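You operate a simulated robot arm through the tools that you are given. There is no shell and no other tool. Be economical: measure what you need, move in short steps, check, and stop when the job is done.

You run a simulated two-armed robot. Do the job below in one go: nothing can be reset, and whatever is moved stays where it is left.

## Task
Label the middle carton, shop and model, and roll both labels flat.
Fine: the order sheet's shop, the carton's own model number; each inside its printed field; tools go back. Set down upright: label pad, hand roller.

The check looks at the end state, three seconds after you hand in, the way a careful person would. Anything else that was tipped, shoved, dropped, spilled or broken makes it a failure. Flat cloth is picked up by pressing the open fingertips on it (5 to 10 N) and closing them slowly along it; thin cloth reads only 2 to 8 mm in the jaws.

## Robot
Two 7-joint arms with two-finger parallel grippers on one trunk, on a base that drives. Base frame: it is fixed to the floor where the robot stands at the start and does not move with it; the origin is under the middle of the robot, x ahead of it, y to its left, z up. Units: m, rad, N and s.
The left shoulder is at the start at [-0.073, 0.119, 0.866], the right one opposite. With the tool pointing down near the work surface each hand reaches from about 0.18 to 0.6 m from the robot's upright axis, wherever it stands, measured 20 degrees to its own side. Places, roughly: empty carton [0.5, -1.25, 0.75]; labels [0.5, -0.3, 0.8]. Payload 3.43 kg a hand.
The TCP of each hand is the grasp point between the finger pads, 0.03 m short of the fingertips. In the tool frame z runs along the fingers and y along their closing line. Largest opening 0.094 m; finger width 0.028, thickness 0.01; the body of the gripper, 0.05 by 0.096 m, starts 0.055 m behind the TCP.
Orientation is that of the tool frame in the base frame, as a unit quaternion [w, x, y, z]. With the fingers straight down and closing along the base's y, the tool's x points along the base's -x, its y along +y and its z along -z.

## Interface
- The arms move only by the tool arm_command. It takes "left_commands", "right_commands" or both (then of equal length, played together; a hand with none holds still); each is a list of rows, each a list of 7 numbers: the shift along the base's x, y, z in cm, then the turn, a rotation vector about the base's x, y, z in rad, then the finger opening in cm, from 0 to 9.4. In form: [[tx, ty, tz, ax, ay, az, claw], ...]. A call has 1 to 10 rows; each row is the pose to reach, as a shift and turn from the pose commanded when the call began. A row lasts 0.2 s, in which the tool goes at most 0.05 m and 0.15 rad; a call with a longer step from one row to the next is refused whole, and so is a gripper value outside its range. Where a pose cannot be reached the arm comes as near as it can. A force on the tool above 50 N (or 10 N above the force at the start of the call, whichever is more), or a blocked arm, ends the call early, and 0.2 s more pass. The fingers move at their own pace (about 0.153 m/s each) and stop on an object; they squeeze with about 28 N. The grip force told is the motor's: it shows also when the fingers shut on nothing. Time passes only in rows, and 0.2 s behind the last, so rows that repeat a pose let the fingers close. The reply holds the time, the measured pose of the TCP, the force on the tool along the base axes, the opening and the grip force, in the units named above and with some noise, with the torque about the TCP (base axes, N m) and any sound that the robot's microphone picked up, and new pictures: "views" is both (left out), scene, wrist or none (wrist: the cameras of the hands that moved).
- Cameras (640 x 400 px; columns grow to the right, rows downward): "scene" is now at [0.0362, -0.0357, 1.5602]; the picture's right is [-0.27, -0.96, 0.00], its down [-0.75, 0.21, -0.63] and it looks along [0.61, -0.17, -0.77] (base axes); focal length 266 px, centre (320, 200). "left" rides on the left gripper at [0.076, -0.014, -0.102] in its tool frame; the picture's right is [0.18, 0.98, 0.00], its down [-0.75, 0.14, -0.64] and it looks along [-0.63, 0.12, 0.77] (tool axes); focal length 243 px, centre (320, 200). "right" rides on the right gripper at [0.076, 0.014, -0.102] in its tool frame; the picture's right is [-0.18, 0.98, 0.00], its down [-0.75, -0.14, -0.64] and it looks along [-0.63, -0.12, 0.77] (tool axes); focal length 243 px, centre (320, 200). There is no depth. A picture from a camera that has moved, and an enlarged one, comes with that camera's place and axes in the base frame and with its lens. The place of the scene camera against the robot may be out by one fixed shift of up to 0.025 m in any direction.
- raise_lower(by): slides the trunk up (or, below 0, down) by that many m; the arms and the scene camera ride with it, the base frame stays. It gives what a move gives, with no picture.
- steer(legs): drives the robot by 1 to 6 legs, each [ahead, left, turn to the left] in m, m and rad, along the robot's own axes; the way and the turn of a leg run together, so that a leg with both is an arc; at most 1.5 m and 3.142 rad a leg. The arms and the cameras ride along, it lands a little off, and it stops where it bumps. It gives what a move gives, and a new picture of the scene camera.
- turn_head(pan, tilt): turns the head with the scene camera to pan (to the left, within 2.496 rad either way) and tilt (down, from -0.506 to 1.204), counted from straight ahead of the robot. It gives what a move gives, and a new picture of the scene camera.
- close_up(camera, box): a new picture of the part [left, top, right, bottom] of that camera's present view, enlarged. It takes no simulated time.
- job_done(): hands the job in; it is judged then, once.

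Work in short steps. Places have to be worked out from the pictures, the camera data and where the tool is seen: move nearer, look again, correct. Check each grasp and each placing, and mend what went wrong. You have 120 turns and 260 pictures in all, those below and enlarged ones among them. Open the grippers and draw the arms clear of the work before you hand the job in, unless the task says otherwise; then end with one line.

The tools are called after "Call:" by a JSON object that holds its "fn" and its "kwargs". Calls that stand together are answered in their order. arm_command: Moves the arms, as the interface text tells. Its arguments: {"type":"object","properties":{"left_commands":{"type":"array","items":{"type":"array","items":{"type":"number"}}},"right_commands":{"type":"array","items":{"type":"array","items":{"type":"number"}}},"views":{"type":"string","enum":["both","scene","wrist","none"]}},"required":[]} The other tools are called the same way: raise_lower (by) slides the trunk up or down; steer (legs) drives the base; turn_head (pan, tilt) turns the head that bears the scene camera; close_up (camera, box) takes an enlarged picture of a part of a camera's view; job_done () hands the job in.

At the start:

```text
time_s: 0.0
left_ee_pos: [0.2939, -0.0435, 1.2475]
left_tool_rot: [0.0, 0.001, 1.0, 0.0]
left_contact_force: [0.0, -0.8, 0.7]
left_torque: [0.0, 0.01, -0.01]
left_opening: 0.094
left_grasp_force: 0.1
right_ee_pos: [0.2619, -0.3404, 1.2531]
right_tool_rot: [-0.001, 0.0, 1.0, 0.0]
right_contact_force: [-0.6, 0.0, -0.5]
right_torque: [-0.01, 0.0, 0.0]
right_opening: 0.0942
right_grasp_force: 0.1
trunk travel left (down, up): [-0.289, 0.046]
robot x, y, heading: [0.0009, 0.0034, -0.001]
head pan, tilt: [-0.272, 0.887]
```

scene: 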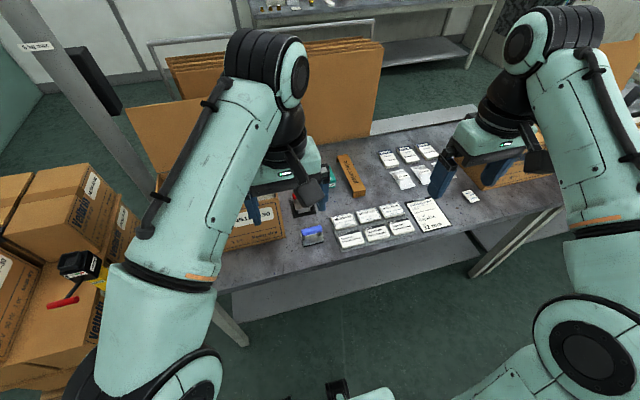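
right: 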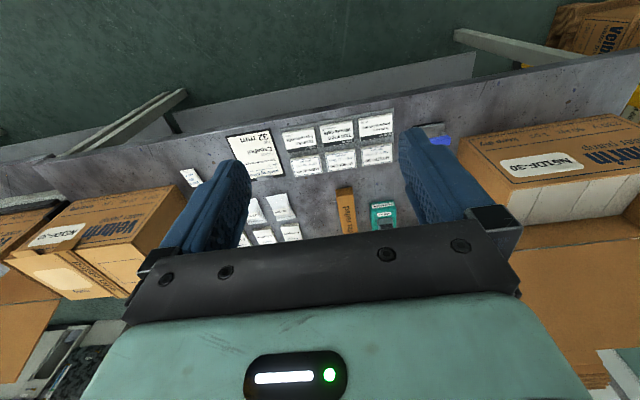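
left: 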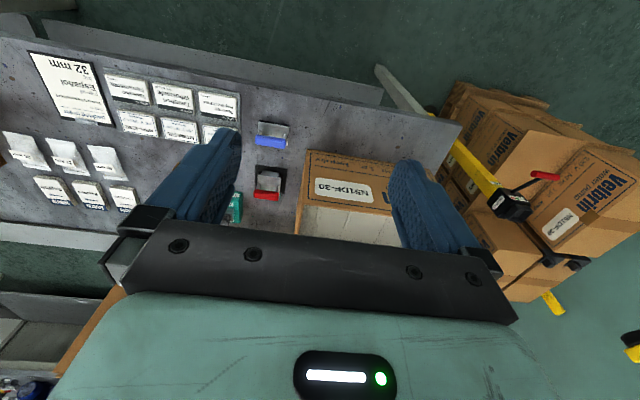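

The table carries label pads, an order sheet, and several cartons. I'll look more closely at everything first.

Call:
{"fn": "close_up", "kwargs": {"camera": "scene", "box": [280, 120, 500, 260]}}

Call:
{"fn": "close_up", "kwargs": {"camera": "right", "box": [180, 90, 480, 260]}}

Call:
{"fn": "turn_head", "kwargs": {"pan": -1.0, "tilt": 0.7}}

```text
2.86 times, centred on (390, 190) of scene
camera zoom: at [0.0362, -0.0357, 1.5602], right [-0.27, -0.96, 0.0], down [-0.75, 0.21, -0.63], along [0.61, -0.17, -0.77], focal length 761 px, centre (120, 229)
```

zoom: 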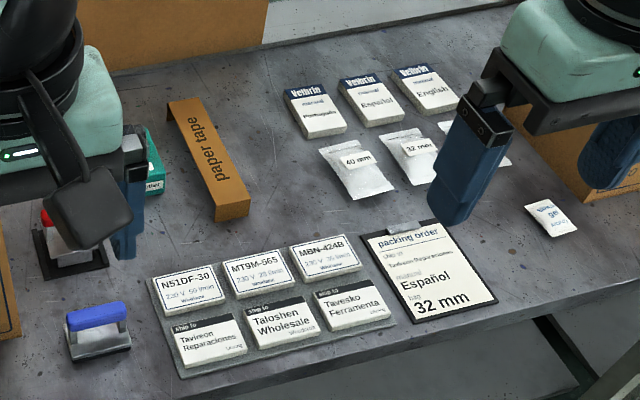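

```text
2.13 times, centred on (330, 175) of right
camera zoom: at [0.1863, -0.326, 1.3552], right [0.18, 0.98, 0.0], down [0.75, -0.14, 0.64], along [0.63, -0.12, -0.77], focal length 518 px, centre (299, 253)
```

zoom: 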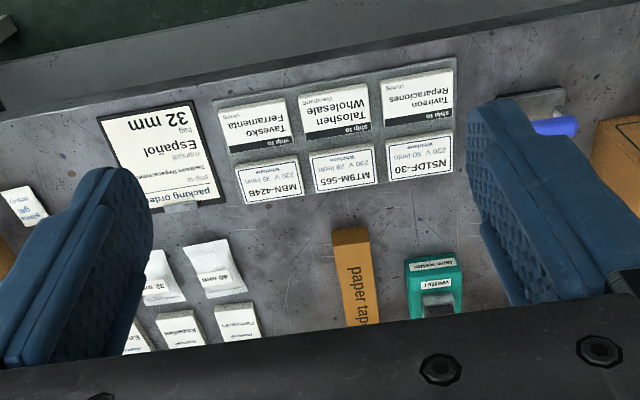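

```text
time_s: 1.1
left_ee_pos: [0.2942, -0.0423, 1.2457]
left_tool_rot: [-0.001, 0.0, 1.0, -0.001]
left_contact_force: [1.1, -0.5, -1.1]
left_torque: [-0.01, -0.01, 0.02]
left_opening: 0.0939
left_grasp_force: 0.0
right_ee_pos: [0.2634, -0.3399, 1.2523]
right_tool_rot: [0.0, 0.0, 1.0, 0.0]
right_contact_force: [0.0, 0.0, -0.2]
right_torque: [-0.02, 0.02, 0.02]
right_opening: 0.0938
right_grasp_force: 0.1
trunk travel left (down, up): [-0.289, 0.046]
robot x, y, heading: [0.0025, -0.0003, 0.0]
head pan, tilt: [-1.0, 0.7]
camera scene: at [0.0087, -0.0865, 1.5752], right [-0.84, -0.54, 0.0], down [-0.35, 0.54, -0.76], along [0.41, -0.64, -0.64], focal length 266 px, centre (320, 200)
```

scene: 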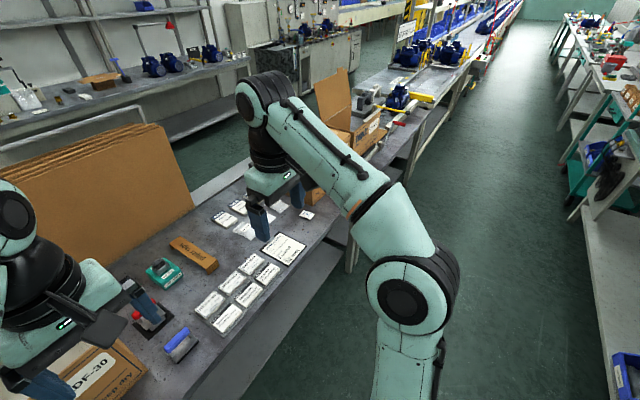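

I need to see the right side behind the right arm. I'll move the right arm up and out of view, using the right-hand camera, and read the sheet.

Call:
{"fn": "steer", "kwargs": {"legs": [[0, -0.7, 0]]}}

Call:
{"fn": "turn_head", "kwargs": {"pan": 0.0, "tilt": 0.9}}

Call:
{"fn": "close_up", "kwargs": {"camera": "right", "box": [0, 0, 640, 400]}}

Call:
{"fn": "close_up", "kwargs": {"camera": "left", "box": [0, 0, 640, 400]}}

```text
time_s: 7.7
left_ee_pos: [0.2927, -0.7476, 1.2467]
left_tool_rot: [0.001, 0.001, 1.0, -0.002]
left_contact_force: [0.0, -0.9, 0.1]
left_torque: [0.04, 0.0, 0.01]
left_opening: 0.094
left_grasp_force: 0.0
right_ee_pos: [0.2597, -1.0434, 1.2531]
right_tool_rot: [-0.001, 0.002, 1.0, 0.0]
right_contact_force: [-0.2, 0.3, -0.3]
right_torque: [0.03, 0.01, 0.03]
right_opening: 0.094
right_grasp_force: 0.1
trunk travel left (down, up): [-0.289, 0.046]
robot x, y, heading: [-0.0009, -0.7037, 0.001]
head pan, tilt: [-1.0, 0.7]
camera scene: at [0.0073, -0.7891, 1.5753], right [-0.84, -0.54, 0.0], down [-0.35, 0.54, -0.76], along [0.41, -0.65, -0.64], focal length 266 px, centre (320, 200)
```

scene: 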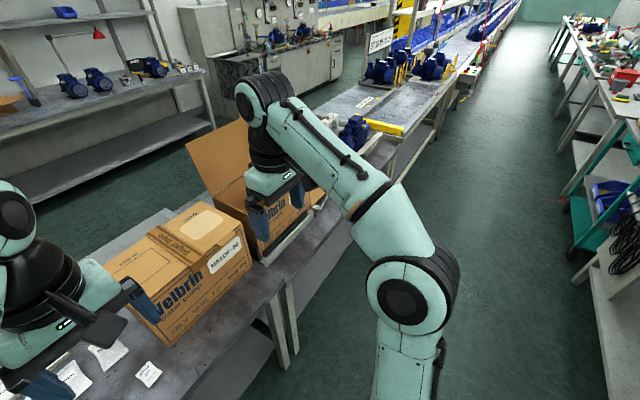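

```text
time_s: 8.9
left_ee_pos: [0.2925, -0.7457, 1.2456]
left_tool_rot: [0.0, 0.002, 1.0, -0.001]
left_contact_force: [0.5, 0.2, -0.5]
left_torque: [-0.01, -0.03, 0.01]
left_opening: 0.0943
left_grasp_force: 0.1
right_ee_pos: [0.2604, -1.0439, 1.2516]
right_tool_rot: [0.001, 0.001, 1.0, 0.0]
right_contact_force: [-0.3, -0.3, 0.3]
right_torque: [0.02, 0.02, 0.0]
right_opening: 0.0941
right_grasp_force: 0.0
trunk travel left (down, up): [-0.289, 0.046]
robot x, y, heading: [0.0006, -0.7014, -0.004]
head pan, tilt: [0.0, 0.901]
camera scene: at [0.0371, -0.7177, 1.5591], right [0.0, -1.0, 0.0], down [-0.78, 0.0, -0.62], along [0.62, 0.0, -0.78], focal length 266 px, centre (320, 200)
```

scene: 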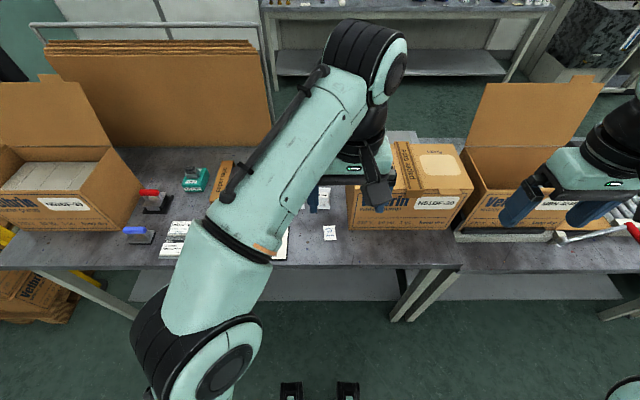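

```text
1.00 times, centred on (320, 200) of right (not enlarged: the box is as wide or as high as the picture)
camera zoom: at [0.1841, -1.029, 1.3552], right [0.19, 0.98, 0.0], down [0.75, -0.14, 0.64], along [0.63, -0.12, -0.77], focal length 243 px, centre (320, 200)
```

zoom: 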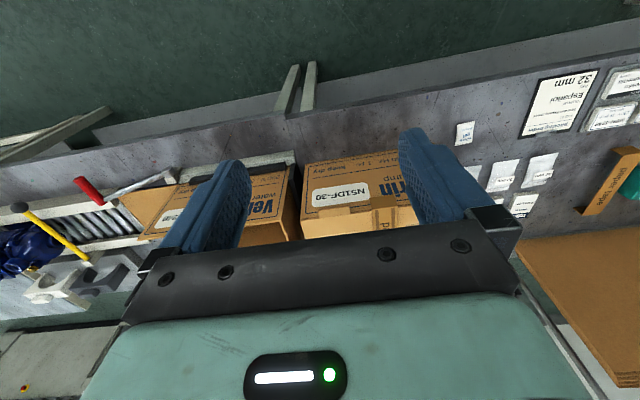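

```text
1.00 times, centred on (320, 200) of left (not enlarged: the box is as wide or as high as the picture)
camera zoom: at [0.2171, -0.7587, 1.348], right [-0.18, 0.98, 0.0], down [0.75, 0.14, 0.64], along [0.63, 0.12, -0.77], focal length 243 px, centre (320, 200)
```

zoom: 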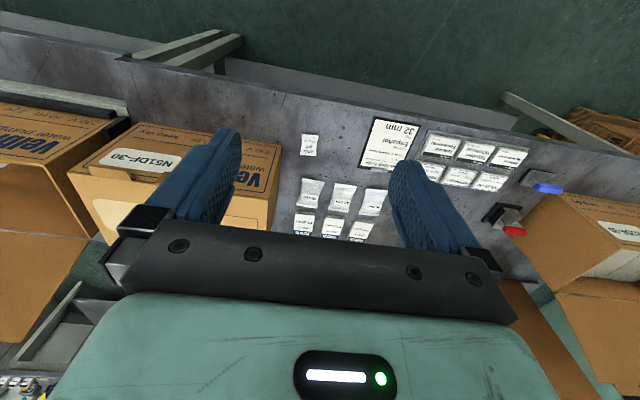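

Three cartons: a left open one, the middle closed one (y about -0.95), and an open one on the right. I'll zoom on the middle one's markings and the order sheet.

Call:
{"fn": "close_up", "kwargs": {"camera": "scene", "box": [330, 130, 490, 240]}}

Call:
{"fn": "close_up", "kwargs": {"camera": "left", "box": [350, 100, 560, 220]}}

Call:
{"fn": "close_up", "kwargs": {"camera": "right", "box": [500, 50, 640, 150]}}

Call:
{"fn": "close_up", "kwargs": {"camera": "right", "box": [280, 140, 440, 250]}}

```text
3.64 times, centred on (410, 185) of scene
camera zoom: at [0.0371, -0.7177, 1.5591], right [0.0, -1.0, 0.0], down [-0.78, 0.0, -0.62], along [0.62, 0.0, -0.78], focal length 969 px, centre (-7, 254)
```

zoom: 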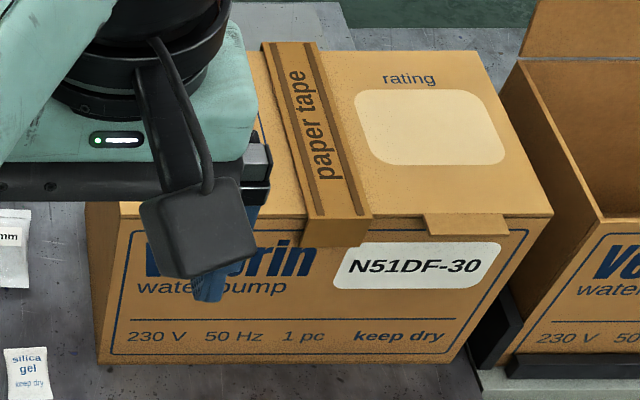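

```text
3.05 times, centred on (455, 160) of left
camera zoom: at [0.2171, -0.7587, 1.348], right [-0.18, 0.98, 0.0], down [0.75, 0.14, 0.64], along [0.63, 0.12, -0.77], focal length 739 px, centre (-91, 322)
```

zoom: 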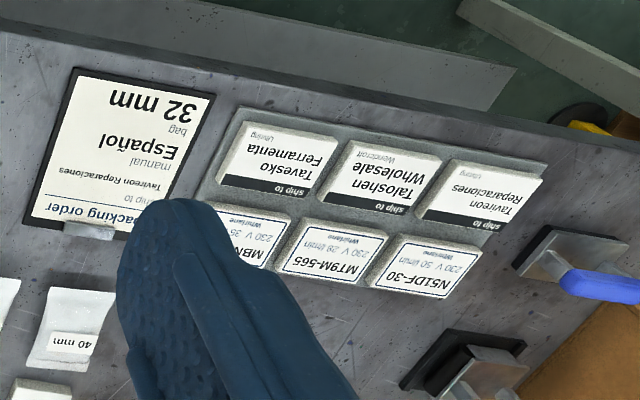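

```text
4.00 times, centred on (570, 100) of right
camera zoom: at [0.1841, -1.029, 1.3552], right [0.19, 0.98, 0.0], down [0.75, -0.14, 0.64], along [0.63, -0.12, -0.77], focal length 970 px, centre (-680, 600)
```

zoom: 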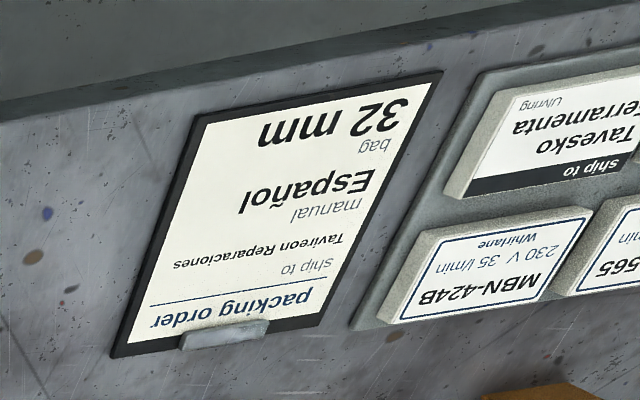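

```text
3.64 times, centred on (360, 195) of right
camera zoom: at [0.1841, -1.029, 1.3552], right [0.19, 0.98, 0.0], down [0.75, -0.14, 0.64], along [0.63, -0.12, -0.77], focal length 882 px, centre (174, 218)
```

zoom: 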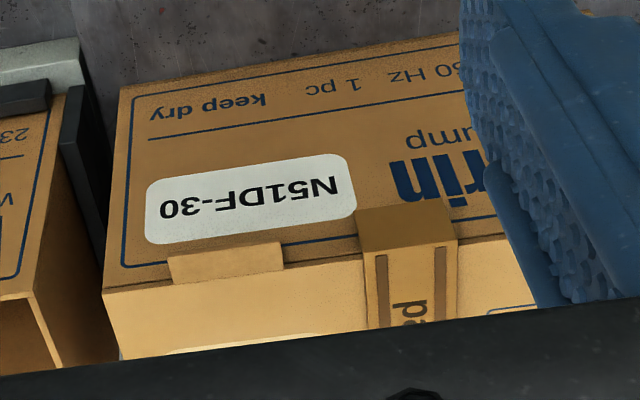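

Order: Tavireon Reparaciones; carton model N51DF-30. Now a closer look at the tools (red and blue handled, teal thing) and the top of the carton.

Call:
{"fn": "close_up", "kwargs": {"camera": "scene", "box": [110, 150, 230, 260]}}

Call:
{"fn": "close_up", "kwargs": {"camera": "left", "box": [470, 140, 600, 250]}}

Call:
{"fn": "arm_command", "kwargs": {"left_commands": [[-2, 4, 0, 0, 0, 0, 9.4], [-4, 8, 0, 0, 0, 0, 9.4], [-6, 12, 0, 0, 0, 0, 9.4], [-8, 16, 0, 0, 0, 0, 9.4], [-10, 20, 0, 0, 0, 0, 9.4]], "right_commands": [[-2, -3, 0, 0, 0, 0, 9.4], [-4, -6, 0, 0, 0, 0, 9.4], [-6, -9, 0, 0, 0, 0, 9.4], [-8, -12, 0, 0, 0, 0, 9.4], [-10, -15, 0, 0, 0, 0, 9.4]], "views": "scene"}}

```text
3.64 times, centred on (170, 205) of scene
camera zoom: at [0.0371, -0.7177, 1.5591], right [0.0, -1.0, 0.0], down [-0.78, 0.0, -0.62], along [0.62, 0.0, -0.78], focal length 969 px, centre (866, 182)
```

zoom: 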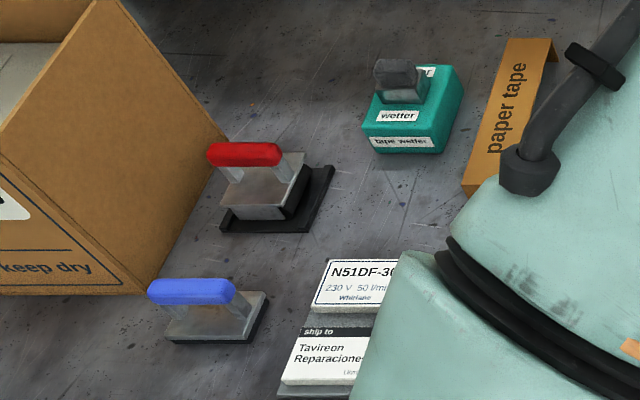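

```text
3.64 times, centred on (535, 195) of left
camera zoom: at [0.2171, -0.7587, 1.348], right [-0.18, 0.98, 0.0], down [0.75, 0.14, 0.64], along [0.63, 0.12, -0.77], focal length 882 px, centre (-462, 218)
```

zoom: 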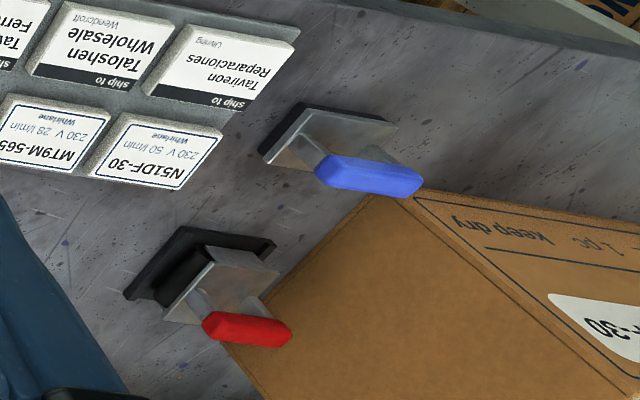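

```text
time_s: 10.2
left_ee_pos: [0.1926, -0.5425, 1.2461]
left_tool_rot: [0.001, 0.002, 1.0, -0.001]
left_contact_force: [-0.9, 0.7, -0.2]
left_torque: [0.0, -0.02, 0.01]
left_opening: 0.0938
left_grasp_force: 0.0
right_ee_pos: [0.1613, -1.1938, 1.2525]
right_tool_rot: [0.001, 0.001, 1.0, 0.0]
right_contact_force: [-0.3, 0.2, -0.5]
right_torque: [0.0, 0.0, -0.03]
right_opening: 0.0939
right_grasp_force: 0.0
trunk travel left (down, up): [-0.289, 0.046]
robot x, y, heading: [-0.0023, -0.7023, 0.002]
head pan, tilt: [0.0, 0.901]
camera scene: at [0.036, -0.7171, 1.5591], right [0.0, -1.0, 0.0], down [-0.78, 0.0, -0.62], along [0.62, 0.0, -0.78], focal length 266 px, centre (320, 200)
```

scene: 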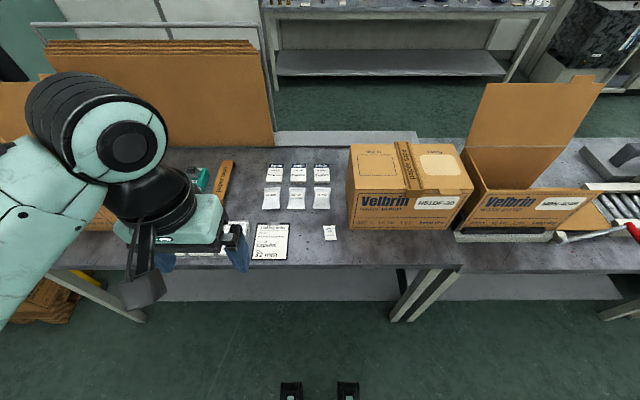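

Now zoom on the carton top with the arm away.

Call:
{"fn": "close_up", "kwargs": {"camera": "scene", "box": [335, 130, 485, 240]}}

Call:
{"fn": "steer", "kwargs": {"legs": [[0, 0.8, 0]]}}

```text
3.64 times, centred on (410, 185) of scene
camera zoom: at [0.036, -0.7171, 1.5591], right [0.0, -1.0, 0.0], down [-0.78, 0.0, -0.62], along [0.62, 0.0, -0.78], focal length 969 px, centre (-7, 254)
```

zoom: 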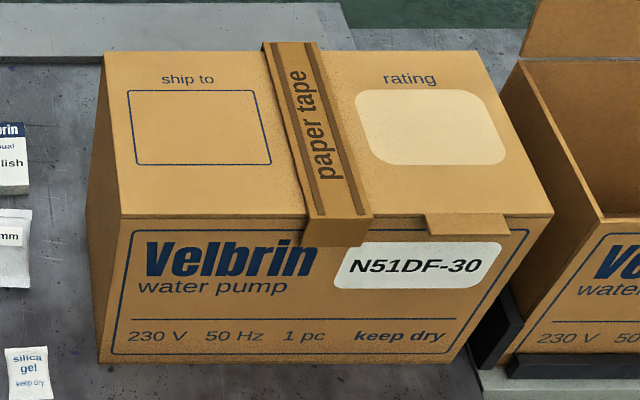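

```text
time_s: 17.6
left_ee_pos: [0.1978, 0.2547, 1.2456]
left_tool_rot: [0.0, 0.004, 1.0, -0.001]
left_contact_force: [-0.2, 0.4, 0.1]
left_torque: [0.01, 0.03, 0.02]
left_opening: 0.0938
left_grasp_force: 0.0
right_ee_pos: [0.1639, -0.395, 1.2521]
right_tool_rot: [0.0, 0.003, 1.0, 0.001]
right_contact_force: [0.3, -1.0, 0.2]
right_torque: [0.02, 0.02, -0.03]
right_opening: 0.0941
right_grasp_force: 0.0
trunk travel left (down, up): [-0.289, 0.046]
robot x, y, heading: [0.0001, 0.0986, -0.006]
head pan, tilt: [0.0, 0.901]
camera scene: at [0.0412, 0.0817, 1.5591], right [-0.01, -1.0, 0.0], down [-0.78, 0.01, -0.62], along [0.62, 0.0, -0.78], focal length 266 px, centre (320, 200)
```

scene: 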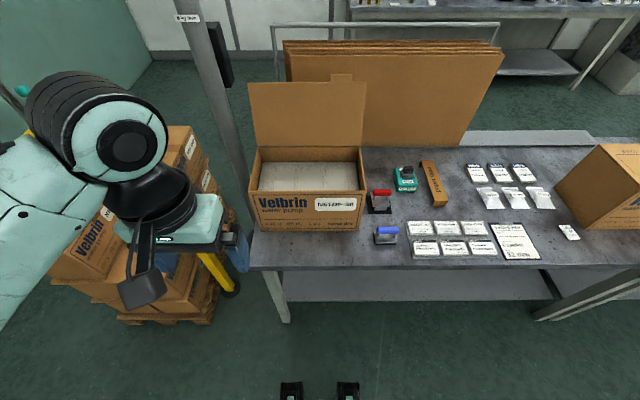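

Clear view of the tools now; zoom.

Call:
{"fn": "close_up", "kwargs": {"camera": "scene", "box": [355, 150, 455, 260]}}

Call:
{"fn": "close_up", "kwargs": {"camera": "scene", "box": [400, 210, 510, 265]}}

Call:
{"fn": "close_up", "kwargs": {"camera": "right", "box": [360, 40, 560, 200]}}

```text
3.64 times, centred on (405, 205) of scene
camera zoom: at [0.0412, 0.0817, 1.5591], right [-0.01, -1.0, 0.0], down [-0.78, 0.01, -0.62], along [0.62, 0.0, -0.78], focal length 969 px, centre (11, 182)
```

zoom: 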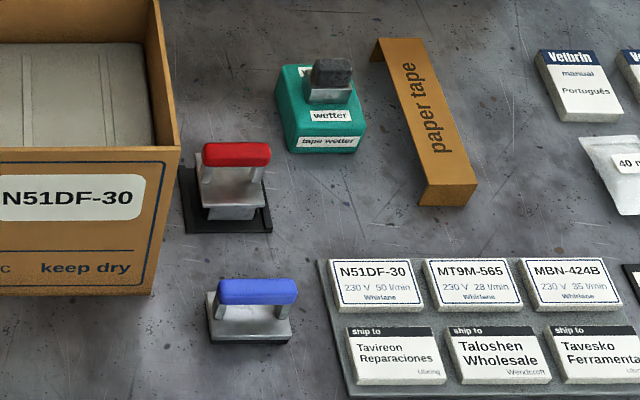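

```text
5.82 times, centred on (455, 238) of scene
camera zoom: at [0.0412, 0.0817, 1.5591], right [-0.01, -1.0, 0.0], down [-0.78, 0.01, -0.62], along [0.62, 0.0, -0.78], focal length 1550 px, centre (-466, -18)
```

zoom: 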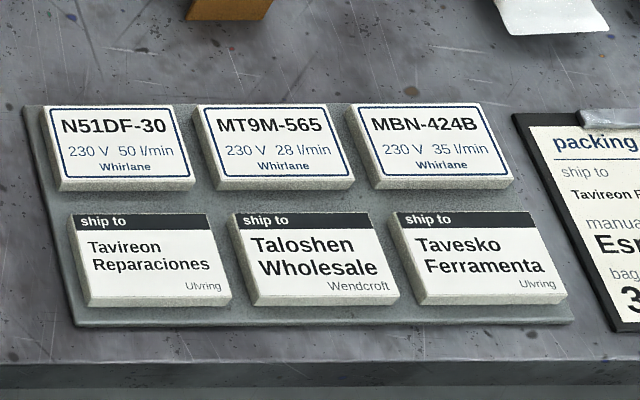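

```text
2.50 times, centred on (460, 120) of right
camera zoom: at [0.0889, -0.3803, 1.3548], right [0.19, 0.98, 0.0], down [0.75, -0.15, 0.64], along [0.63, -0.12, -0.77], focal length 606 px, centre (-30, 400)
```

zoom: 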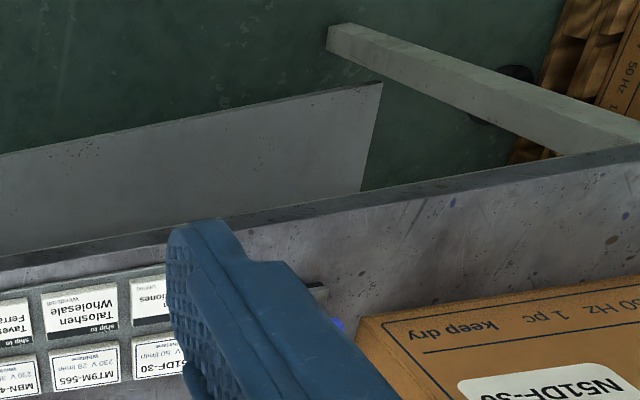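

Blue tool (plate on foam) looks like the label pad, red one on a stand likely the roller. I'll drive a little ahead to bring things within reach, then inspect with the wrist camera.

Call:
{"fn": "steer", "kwargs": {"legs": [[0.1, 0, 0]]}}

Call:
{"fn": "arm_command", "kwargs": {"right_commands": [[0, 3, -3, 0, 0, 0.14, 9.4], [0, 6, -6, 0, 0, 0.28, 9.4], [0, 9, -9, 0, 0, 0.42, 9.4], [0, 12, -12, 0, 0, 0.56, 9.4], [0, 15, -14, 0, 0, 0.7, 9.4], [0, 17, -15, 0, 0, 0.84, 9.4], [0, 17, -15, 0, 0, 0.98, 9.4], [0, 17, -15, 0, 0, 1.12, 9.4], [0, 17, -15, 0, 0, 1.26, 9.4], [0, 17, -15, 0, 0, 1.4, 9.4]]}}

```text
time_s: 18.7
left_ee_pos: [0.2944, 0.2535, 1.2457]
left_tool_rot: [-0.001, 0.003, 1.0, -0.001]
left_contact_force: [-0.2, 0.8, 0.0]
left_torque: [-0.01, 0.04, 0.0]
left_opening: 0.0939
left_grasp_force: 0.0
right_ee_pos: [0.2619, -0.3957, 1.2527]
right_tool_rot: [0.0, 0.004, 1.0, 0.0]
right_contact_force: [-0.2, -0.4, -0.2]
right_torque: [0.03, 0.02, 0.0]
right_opening: 0.094
right_grasp_force: 0.0
trunk travel left (down, up): [-0.289, 0.046]
robot x, y, heading: [0.1038, 0.0961, -0.006]
head pan, tilt: [0.0, 0.901]
camera scene: at [0.1385, 0.081, 1.559], right [-0.01, -1.0, 0.0], down [-0.78, 0.01, -0.62], along [0.62, 0.0, -0.78], focal length 266 px, centre (320, 200)
```

scene: 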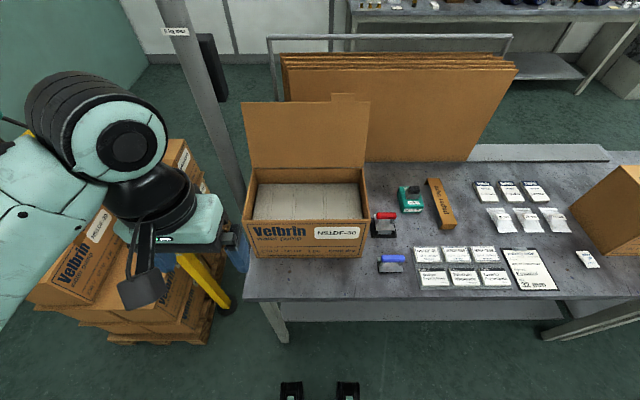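

```text
time_s: 20.9
left_ee_pos: [0.2949, 0.2531, 1.247]
left_tool_rot: [-0.001, 0.004, 1.0, 0.0]
left_contact_force: [-0.1, 0.2, -0.3]
left_torque: [-0.01, -0.03, 0.01]
left_opening: 0.0939
left_grasp_force: 0.0
right_ee_pos: [0.2611, -0.2254, 1.1035]
right_tool_rot: [0.0, -0.642, 0.767, 0.0]
right_contact_force: [-0.2, -1.1, -0.4]
right_torque: [0.0, 0.01, 0.03]
right_opening: 0.0941
right_grasp_force: 0.2
trunk travel left (down, up): [-0.289, 0.046]
robot x, y, heading: [0.101, 0.0978, -0.007]
head pan, tilt: [0.0, 0.901]
camera scene: at [0.1385, 0.0808, 1.5591], right [-0.01, -1.0, 0.0], down [-0.78, 0.01, -0.62], along [0.62, 0.0, -0.78], focal length 266 px, centre (320, 200)
camera right: at [0.2342, -0.2987, 1.2056], right [-0.94, 0.35, 0.0], down [0.27, 0.72, 0.64], along [0.23, 0.6, -0.77], focal length 243 px, centre (320, 200)
```

scene: 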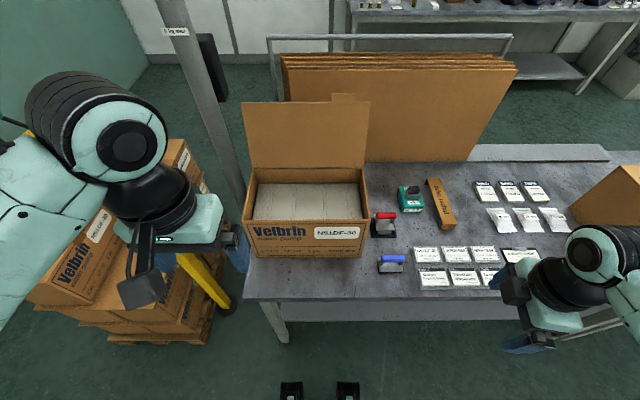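
right: 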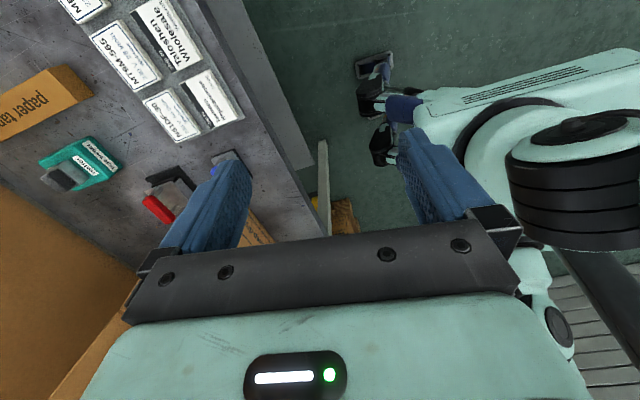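

The 90° yaw is reachable. Finish the turn and move near the tools for an inspection.

Call:
{"fn": "arm_command", "kwargs": {"right_commands": [[4, 0, -1, 0, 0, 0.085, 9.4], [8, 0, -2, 0, 0, 0.17, 9.4], [12, 0, -3, 0, 0, 0.17, 9.4], [16, 0, -4, 0, 0, 0.17, 9.4], [20, 0, -5, 0, 0, 0.17, 9.4], [24, 0, -7, 0, 0, 0.17, 9.4], [28, 0, -9, 0, 0, 0.17, 9.4]]}}

```text
time_s: 22.5
left_ee_pos: [0.2959, 0.2534, 1.2464]
left_tool_rot: [-0.001, 0.003, 1.0, -0.001]
left_contact_force: [0.0, -0.6, 0.4]
left_torque: [0.01, 0.01, 0.02]
left_opening: 0.0941
left_grasp_force: 0.0
right_ee_pos: [0.5441, -0.2247, 1.012]
right_tool_rot: [0.0, -0.704, 0.711, 0.0]
right_contact_force: [0.5, -0.5, -0.6]
right_torque: [0.03, 0.02, 0.0]
right_opening: 0.094
right_grasp_force: 0.0
trunk travel left (down, up): [-0.289, 0.046]
robot x, y, heading: [0.1016, 0.0929, -0.004]
head pan, tilt: [0.0, 0.901]
camera scene: at [0.1399, 0.0809, 1.5591], right [-0.01, -1.0, 0.0], down [-0.78, 0.01, -0.62], along [0.62, 0.0, -0.78], focal length 266 px, centre (320, 200)
camera right: at [0.5292, -0.3011, 1.1143], right [-0.98, 0.19, 0.0], down [0.15, 0.75, 0.64], along [0.12, 0.63, -0.77], focal length 243 px, centre (320, 200)
```

scene: 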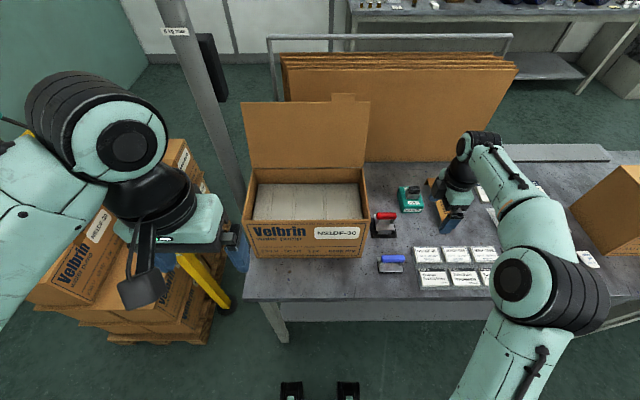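
right: 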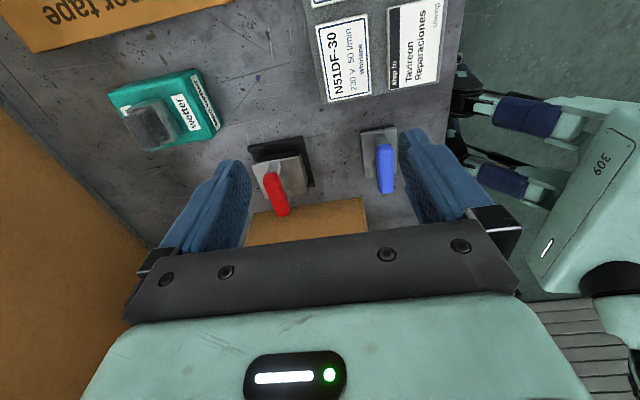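

Call:
{"fn": "close_up", "kwargs": {"camera": "right", "box": [235, 100, 425, 230]}}

```text
3.08 times, centred on (330, 165) of right
camera zoom: at [0.5292, -0.3011, 1.1143], right [-0.98, 0.19, 0.0], down [0.15, 0.75, 0.64], along [0.12, 0.63, -0.77], focal length 746 px, centre (289, 308)
```

zoom: 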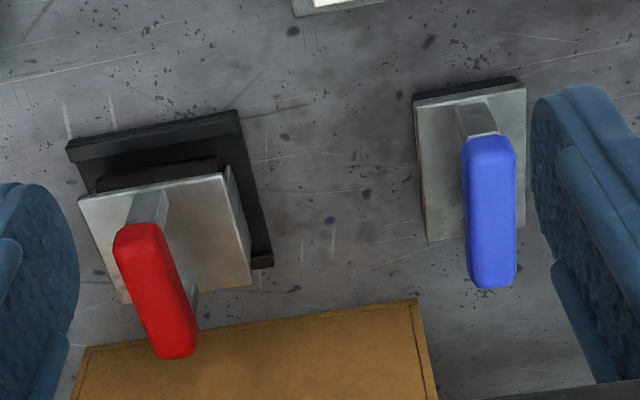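

Red is a roller sitting in a tray; blue is the label pad. Combining both cameras, the pad handle is near (0.48, -0.125, ~0.86). Moving above it.

Call:
{"fn": "arm_command", "kwargs": {"right_commands": [[-2, 2.5, -2, 0, 0, 0, 9.4], [-4, 5, -4, 0, 0, 0, 9.4], [-5.3, 7.5, -5, 0, 0, 0, 9.4], [-6.3, 10, -6, 0, 0, 0, 9.4]]}}

Call:
{"fn": "close_up", "kwargs": {"camera": "right", "box": [220, 90, 420, 240]}}

Call:
{"fn": "close_up", "kwargs": {"camera": "scene", "box": [340, 180, 480, 300]}}

```text
time_s: 23.5
left_ee_pos: [0.2957, 0.2538, 1.2465]
left_tool_rot: [0.0, 0.003, 1.0, -0.001]
left_contact_force: [0.4, -0.2, -0.1]
left_torque: [-0.03, -0.01, 0.03]
left_opening: 0.0939
left_grasp_force: 0.2
right_ee_pos: [0.481, -0.1236, 0.9528]
right_tool_rot: [-0.001, -0.705, 0.71, 0.0]
right_contact_force: [-0.6, -0.7, 0.2]
right_torque: [0.0, -0.02, -0.02]
right_opening: 0.094
right_grasp_force: 0.0
trunk travel left (down, up): [-0.289, 0.046]
robot x, y, heading: [0.0967, 0.0947, -0.009]
head pan, tilt: [0.0, 0.901]
camera scene: at [0.1384, 0.0814, 1.5591], right [-0.01, -1.0, 0.0], down [-0.78, 0.01, -0.62], along [0.62, 0.0, -0.78], focal length 266 px, centre (320, 200)
camera right: at [0.4662, -0.2006, 1.0551], right [-0.98, 0.19, 0.0], down [0.15, 0.75, 0.64], along [0.12, 0.63, -0.77], focal length 243 px, centre (320, 200)
```

scene: 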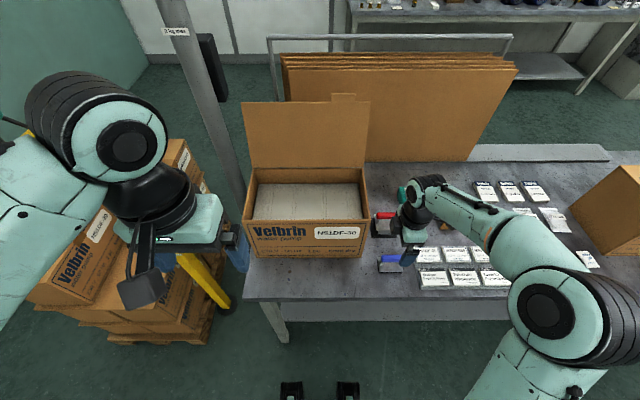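
right: 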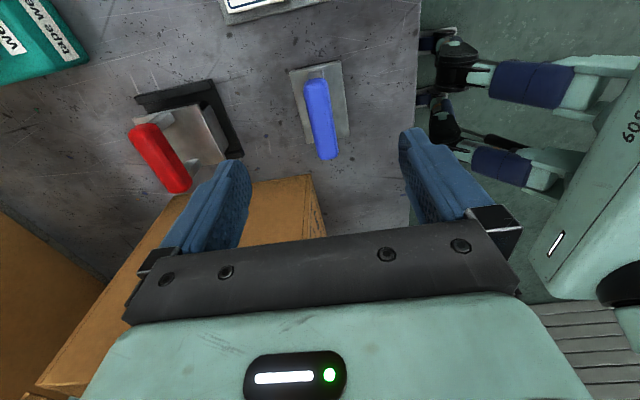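

```text
2.67 times, centred on (320, 165) of right
camera zoom: at [0.4662, -0.2006, 1.0551], right [-0.98, 0.19, 0.0], down [0.15, 0.75, 0.64], along [0.12, 0.63, -0.77], focal length 647 px, centre (320, 293)
```

zoom: 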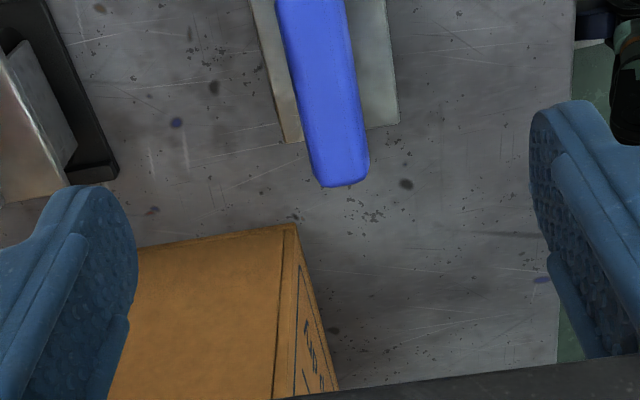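

```text
3.33 times, centred on (410, 240) of scene
camera zoom: at [0.1384, 0.0814, 1.5591], right [-0.01, -1.0, 0.0], down [-0.78, 0.01, -0.62], along [0.62, 0.0, -0.78], focal length 888 px, centre (20, 67)
```

zoom: 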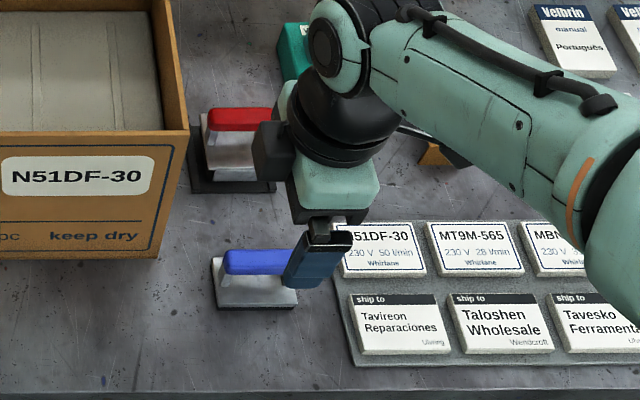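

Triangulating the handle: centre ≈ (0.480, -0.121, 0.853); TCP is aligned in xy. Descend to z≈0.858 and look before closing.

Call:
{"fn": "arm_command", "kwargs": {"right_commands": [[0, 0.2, -3, 0, 0, 0, 9.4], [0, 0.2, -6, 0, 0, 0, 9.4], [0, 0.2, -8, 0, 0, 0, 9.4], [0, 0.2, -9.4, 0, 0, 0, 9.4]], "views": "wrist"}}

Call:
{"fn": "close_up", "kwargs": {"camera": "scene", "box": [360, 220, 440, 290]}}

```text
time_s: 24.5
left_ee_pos: [0.2944, 0.2534, 1.2466]
left_tool_rot: [0.001, 0.003, 1.0, -0.001]
left_contact_force: [-0.2, -0.3, 0.7]
left_torque: [-0.03, 0.02, 0.0]
left_opening: 0.0942
left_grasp_force: 0.2
right_ee_pos: [0.4779, -0.1235, 0.8583]
right_tool_rot: [0.0, -0.704, 0.71, 0.0]
right_contact_force: [0.3, -0.3, 0.5]
right_torque: [0.01, 0.0, -0.02]
right_opening: 0.0939
right_grasp_force: 0.1
trunk travel left (down, up): [-0.289, 0.046]
robot x, y, heading: [0.1005, 0.0973, -0.011]
head pan, tilt: [0.0, 0.901]
camera right: at [0.4635, -0.1995, 0.9602], right [-0.98, 0.19, 0.0], down [0.15, 0.75, 0.64], along [0.12, 0.63, -0.77], focal length 243 px, centre (320, 200)
```

right: 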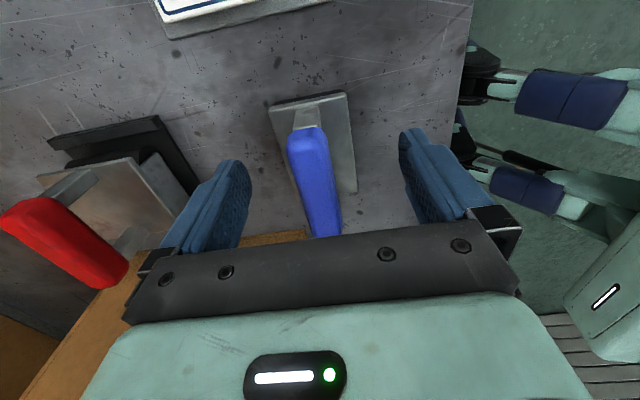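

```text
5.71 times, centred on (400, 255) of scene
camera zoom: at [0.1386, 0.0809, 1.5591], right [-0.01, -1.0, 0.0], down [-0.78, 0.01, -0.62], along [0.62, 0.0, -0.78], focal length 1522 px, centre (-137, -114)
```

zoom: 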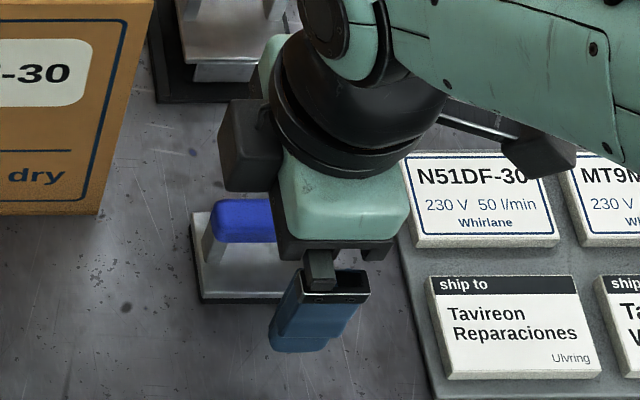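

Handle seems ~8 mm further +y; shift and close.

Call:
{"fn": "arm_command", "kwargs": {"right_commands": [[0.1, 0.8, 0, 0, 0, 0, 9.4], [0.1, 0.8, 0, 0, 0, 0, 6], [0.1, 0.8, 0, 0, 0, 0, 3], [0.1, 0.8, 0, 0, 0, 0, 0], [0.1, 0.8, 0, 0, 0, 0, 0], [0.1, 0.8, 0, 0, 0, 0, 0]], "views": "wrist"}}

Call:
{"fn": "close_up", "kwargs": {"camera": "scene", "box": [360, 220, 440, 290]}}

```text
time_s: 25.9
left_ee_pos: [0.2966, 0.2529, 1.246]
left_tool_rot: [0.0, 0.004, 1.0, -0.001]
left_contact_force: [1.1, 0.6, 0.0]
left_torque: [-0.03, 0.03, 0.04]
left_opening: 0.0944
left_grasp_force: 0.1
right_ee_pos: [0.4801, -0.1159, 0.8575]
right_tool_rot: [0.0, -0.705, 0.71, 0.001]
right_contact_force: [-0.2, 0.0, 0.6]
right_torque: [0.0, 0.03, -0.02]
right_opening: 0.0237
right_grasp_force: 28.0
trunk travel left (down, up): [-0.289, 0.046]
robot x, y, heading: [0.1016, 0.0967, -0.005]
head pan, tilt: [0.0, 0.901]
camera right: at [0.465, -0.1915, 0.9606], right [-0.98, 0.19, 0.0], down [0.15, 0.75, 0.64], along [0.12, 0.63, -0.77], focal length 243 px, centre (320, 200)
```

right: 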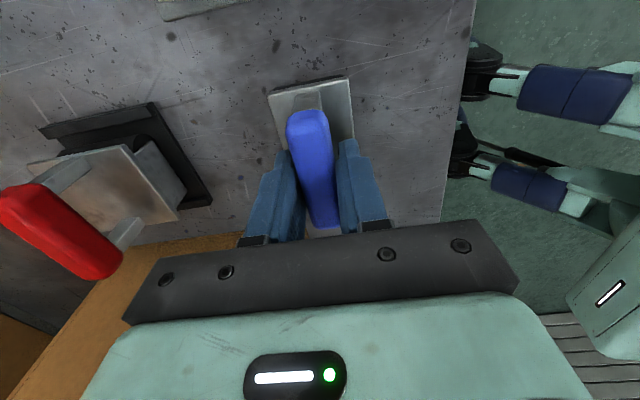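

```text
5.71 times, centred on (400, 255) of scene
camera zoom: at [0.1385, 0.0809, 1.5591], right [-0.01, -1.0, 0.0], down [-0.78, 0.01, -0.62], along [0.62, 0.0, -0.78], focal length 1522 px, centre (-137, -114)
```

zoom: 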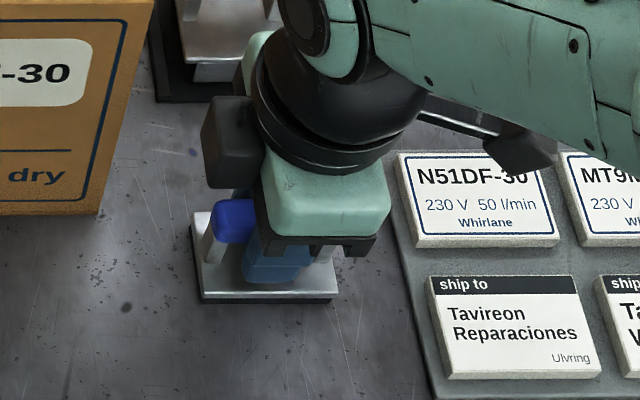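

Grip is firm (23.7 mm). Pad home TCP is (0.480, -0.116, 0.8575). Lift and hover over the "Tavireon" label, estimated centre (0.442, -0.239).

Call:
{"fn": "arm_command", "kwargs": {"right_commands": [[0, 0, 2, 0, 0, 0, 0], [0, 0, 4, 0, 0, 0, 0], [0, 0, 6, 0, 0, 0, 0], [-1, -3, 6, 0, 0, 0, 0], [-2, -6, 6, 0, 0, 0, 0], [-3, -9, 6, 0, 0, 0, 0], [-3.8, -12.3, 6, 0, 0, 0, 0], [-3.8, -12.3, 6, 0, 0, 0, 0]]}}

Call:
{"fn": "close_up", "kwargs": {"camera": "scene", "box": [370, 220, 490, 310]}}

```text
time_s: 27.7
left_ee_pos: [0.296, 0.2535, 1.2468]
left_tool_rot: [0.001, 0.003, 1.0, -0.001]
left_contact_force: [-0.4, 0.2, 0.7]
left_torque: [0.01, -0.03, -0.01]
left_opening: 0.0939
left_grasp_force: 0.1
right_ee_pos: [0.4418, -0.238, 0.9213]
right_tool_rot: [0.0, -0.704, 0.71, -0.001]
right_contact_force: [0.0, 0.7, -1.3]
right_torque: [-0.01, 0.03, 0.0]
right_opening: 0.0239
right_grasp_force: 28.6
trunk travel left (down, up): [-0.289, 0.046]
robot x, y, heading: [0.0991, 0.0953, -0.004]
head pan, tilt: [0.0, 0.901]
camera scene: at [0.1387, 0.0814, 1.5591], right [-0.01, -1.0, 0.0], down [-0.78, 0.01, -0.62], along [0.62, 0.0, -0.78], focal length 266 px, centre (320, 200)
camera right: at [0.4271, -0.3138, 1.0235], right [-0.98, 0.19, 0.0], down [0.15, 0.75, 0.64], along [0.12, 0.63, -0.77], focal length 243 px, centre (320, 200)
```

scene: 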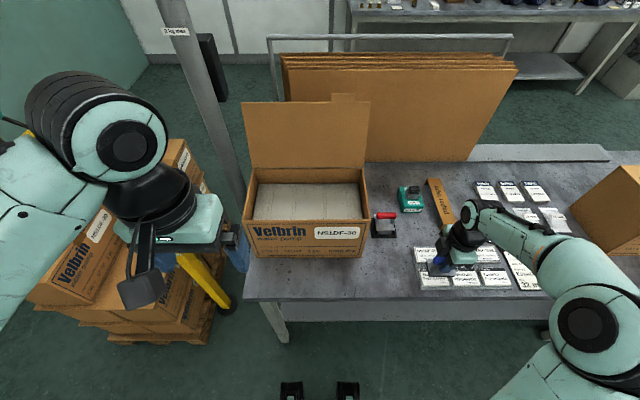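
right: 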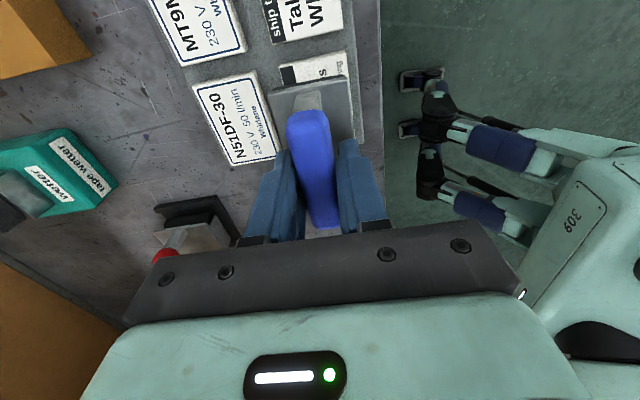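

```text
4.44 times, centred on (430, 265) of scene
camera zoom: at [0.1387, 0.0814, 1.5591], right [-0.01, -1.0, 0.0], down [-0.78, 0.01, -0.62], along [0.62, 0.0, -0.78], focal length 1184 px, centre (-169, -89)
```

zoom: 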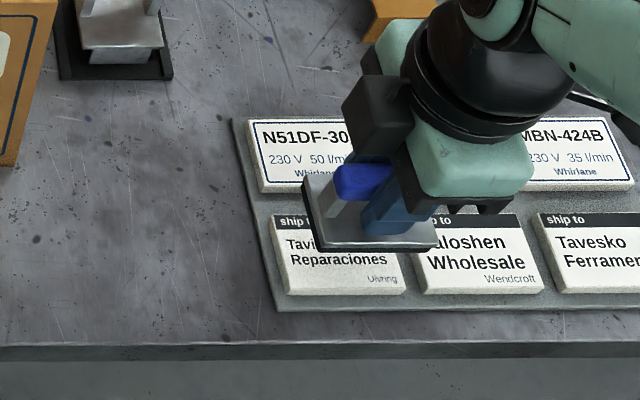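

Pad is held level. Descend until just above the label and verify alignment.

Call:
{"fn": "arm_command", "kwargs": {"right_commands": [[0, 0, -1.5, 0, 0, 0, 0], [0, 0, -3, 0, 0, 0, 0], [0, 0, -4, 0, 0, 0, 0], [0, 0, -4, 0, 0, 0, 0]], "views": "wrist"}}

Call:
{"fn": "close_up", "kwargs": {"camera": "scene", "box": [400, 235, 480, 300]}}

Call:
{"fn": "close_up", "kwargs": {"camera": "right", "box": [190, 40, 390, 240]}}

```text
time_s: 28.7
left_ee_pos: [0.294, 0.2538, 1.2455]
left_tool_rot: [0.0, 0.004, 1.0, -0.001]
left_contact_force: [0.6, 0.5, 0.3]
left_torque: [-0.01, -0.03, 0.02]
left_opening: 0.094
left_grasp_force: 0.1
right_ee_pos: [0.4414, -0.2369, 0.878]
right_tool_rot: [0.0, -0.704, 0.71, 0.0]
right_contact_force: [-0.7, 0.2, -1.4]
right_torque: [0.03, -0.04, 0.0]
right_opening: 0.0239
right_grasp_force: 27.7
trunk travel left (down, up): [-0.289, 0.046]
robot x, y, heading: [0.1048, 0.0977, -0.009]
head pan, tilt: [0.0, 0.901]
camera right: at [0.4267, -0.3139, 0.9811], right [-0.98, 0.19, 0.0], down [0.15, 0.75, 0.64], along [0.12, 0.63, -0.77], focal length 243 px, centre (320, 200)
```

right: 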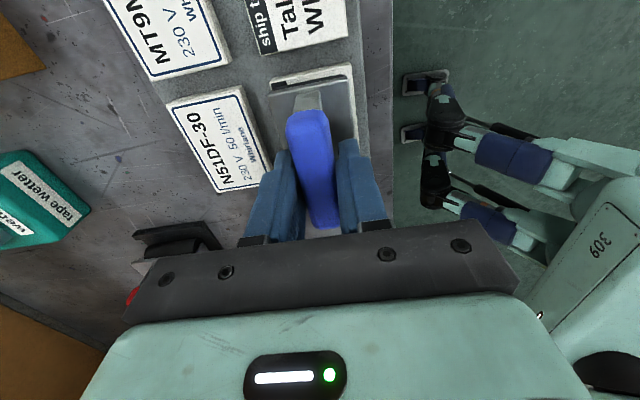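

```text
6.15 times, centred on (440, 268) of scene
camera zoom: at [0.1385, 0.081, 1.5591], right [-0.01, -1.0, 0.0], down [-0.78, 0.01, -0.62], along [0.62, 0.0, -0.78], focal length 1640 px, centre (-418, -215)
```

zoom: 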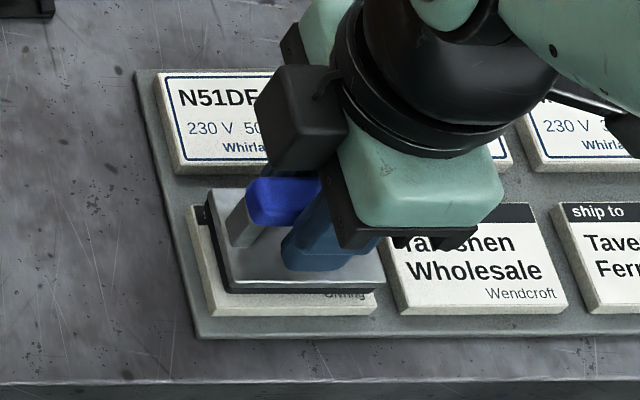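

```text
2.00 times, centred on (290, 140) of right
camera zoom: at [0.4267, -0.3139, 0.9811], right [-0.98, 0.19, 0.0], down [0.15, 0.75, 0.64], along [0.12, 0.63, -0.77], focal length 485 px, centre (380, 320)
```

zoom: 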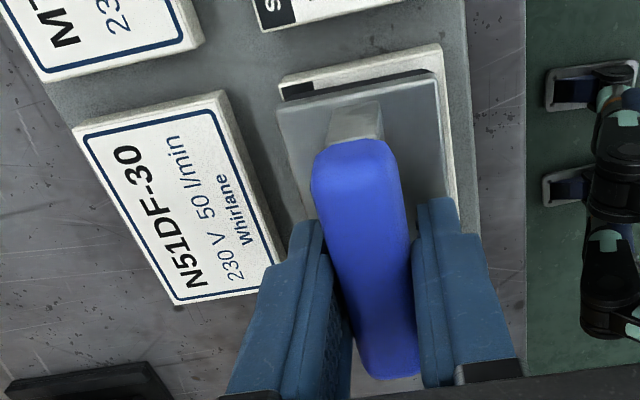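

Pad sits well over the label, needs ~3 mm toward -x. Lower in small steps watching force.

Call:
{"fn": "arm_command", "kwargs": {"right_commands": [[-0.3, 0, -0.2, 0, 0, 0, 0], [-0.3, 0, -0.4, 0, 0, 0, 0], [-0.3, 0, -0.6, 0, 0, 0, 0], [-0.3, 0, -0.6, 0, 0, 0, 0]], "views": "none"}}

```text
time_s: 29.7
left_ee_pos: [0.2939, 0.2549, 1.2459]
left_tool_rot: [0.002, 0.003, 1.0, 0.0]
left_contact_force: [-0.8, 0.8, -0.9]
left_torque: [0.0, 0.01, -0.03]
left_opening: 0.0941
left_grasp_force: 0.1
right_ee_pos: [0.4392, -0.238, 0.8729]
right_tool_rot: [-0.001, -0.704, 0.71, -0.002]
right_contact_force: [-1.0, -1.3, 22.1]
right_torque: [-0.02, 0.02, 0.02]
right_opening: 0.0243
right_grasp_force: 28.4
trunk travel left (down, up): [-0.289, 0.046]
robot x, y, heading: [0.098, 0.0985, -0.005]
head pan, tilt: [0.0, 0.901]
```

Contact at 22 N. Lift and check whether the label came along.

Call:
{"fn": "arm_command", "kwargs": {"right_commands": [[0, 0, 0, 0, 0, 0, 0], [0, 0, 1, 0, 0, 0, 0], [0, 0, 3, 0, 0, 0, 0], [0, 0, 6, 0, 0, 0, 0], [0, 3, 7, 0, 0, 0, 0], [0, 6, 7, 0, 0, 0, 0], [0, 9, 7, 0, 0, 0, 0], [0, 9, 7, 0, 0, 0, 0]], "views": "wrist"}}

Call:
{"fn": "close_up", "kwargs": {"camera": "scene", "box": [360, 225, 480, 300]}}

```text
time_s: 31.5
left_ee_pos: [0.2946, 0.2545, 1.2456]
left_tool_rot: [-0.001, 0.004, 1.0, -0.001]
left_contact_force: [-0.2, 0.2, -1.2]
left_torque: [0.0, -0.01, 0.03]
left_opening: 0.0939
left_grasp_force: 0.1
right_ee_pos: [0.4392, -0.1494, 0.9426]
right_tool_rot: [0.0, -0.704, 0.711, 0.0]
right_contact_force: [0.5, 0.1, -0.7]
right_torque: [0.03, -0.01, -0.01]
right_opening: 0.024
right_grasp_force: 27.8
trunk travel left (down, up): [-0.289, 0.046]
robot x, y, heading: [0.1029, 0.0953, -0.008]
head pan, tilt: [0.0, 0.901]
camera right: at [0.4246, -0.2256, 1.0452], right [-0.98, 0.19, 0.0], down [0.15, 0.75, 0.64], along [0.12, 0.63, -0.77], focal length 243 px, centre (320, 200)
```

right: 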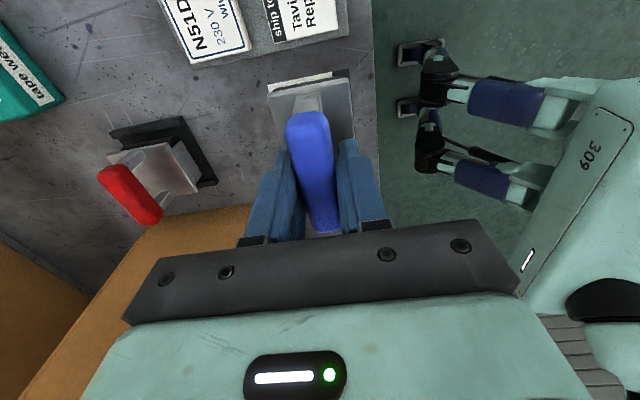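

```text
5.33 times, centred on (420, 262) of scene
camera zoom: at [0.1385, 0.0806, 1.5591], right [-0.01, -1.0, 0.0], down [-0.78, 0.01, -0.62], along [0.62, 0.0, -0.78], focal length 1421 px, centre (-213, -133)
```

zoom: 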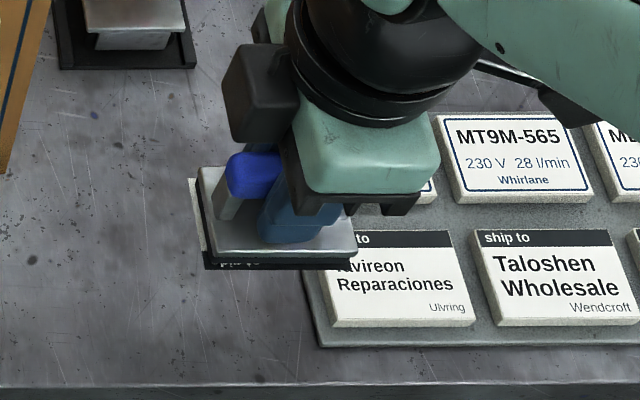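

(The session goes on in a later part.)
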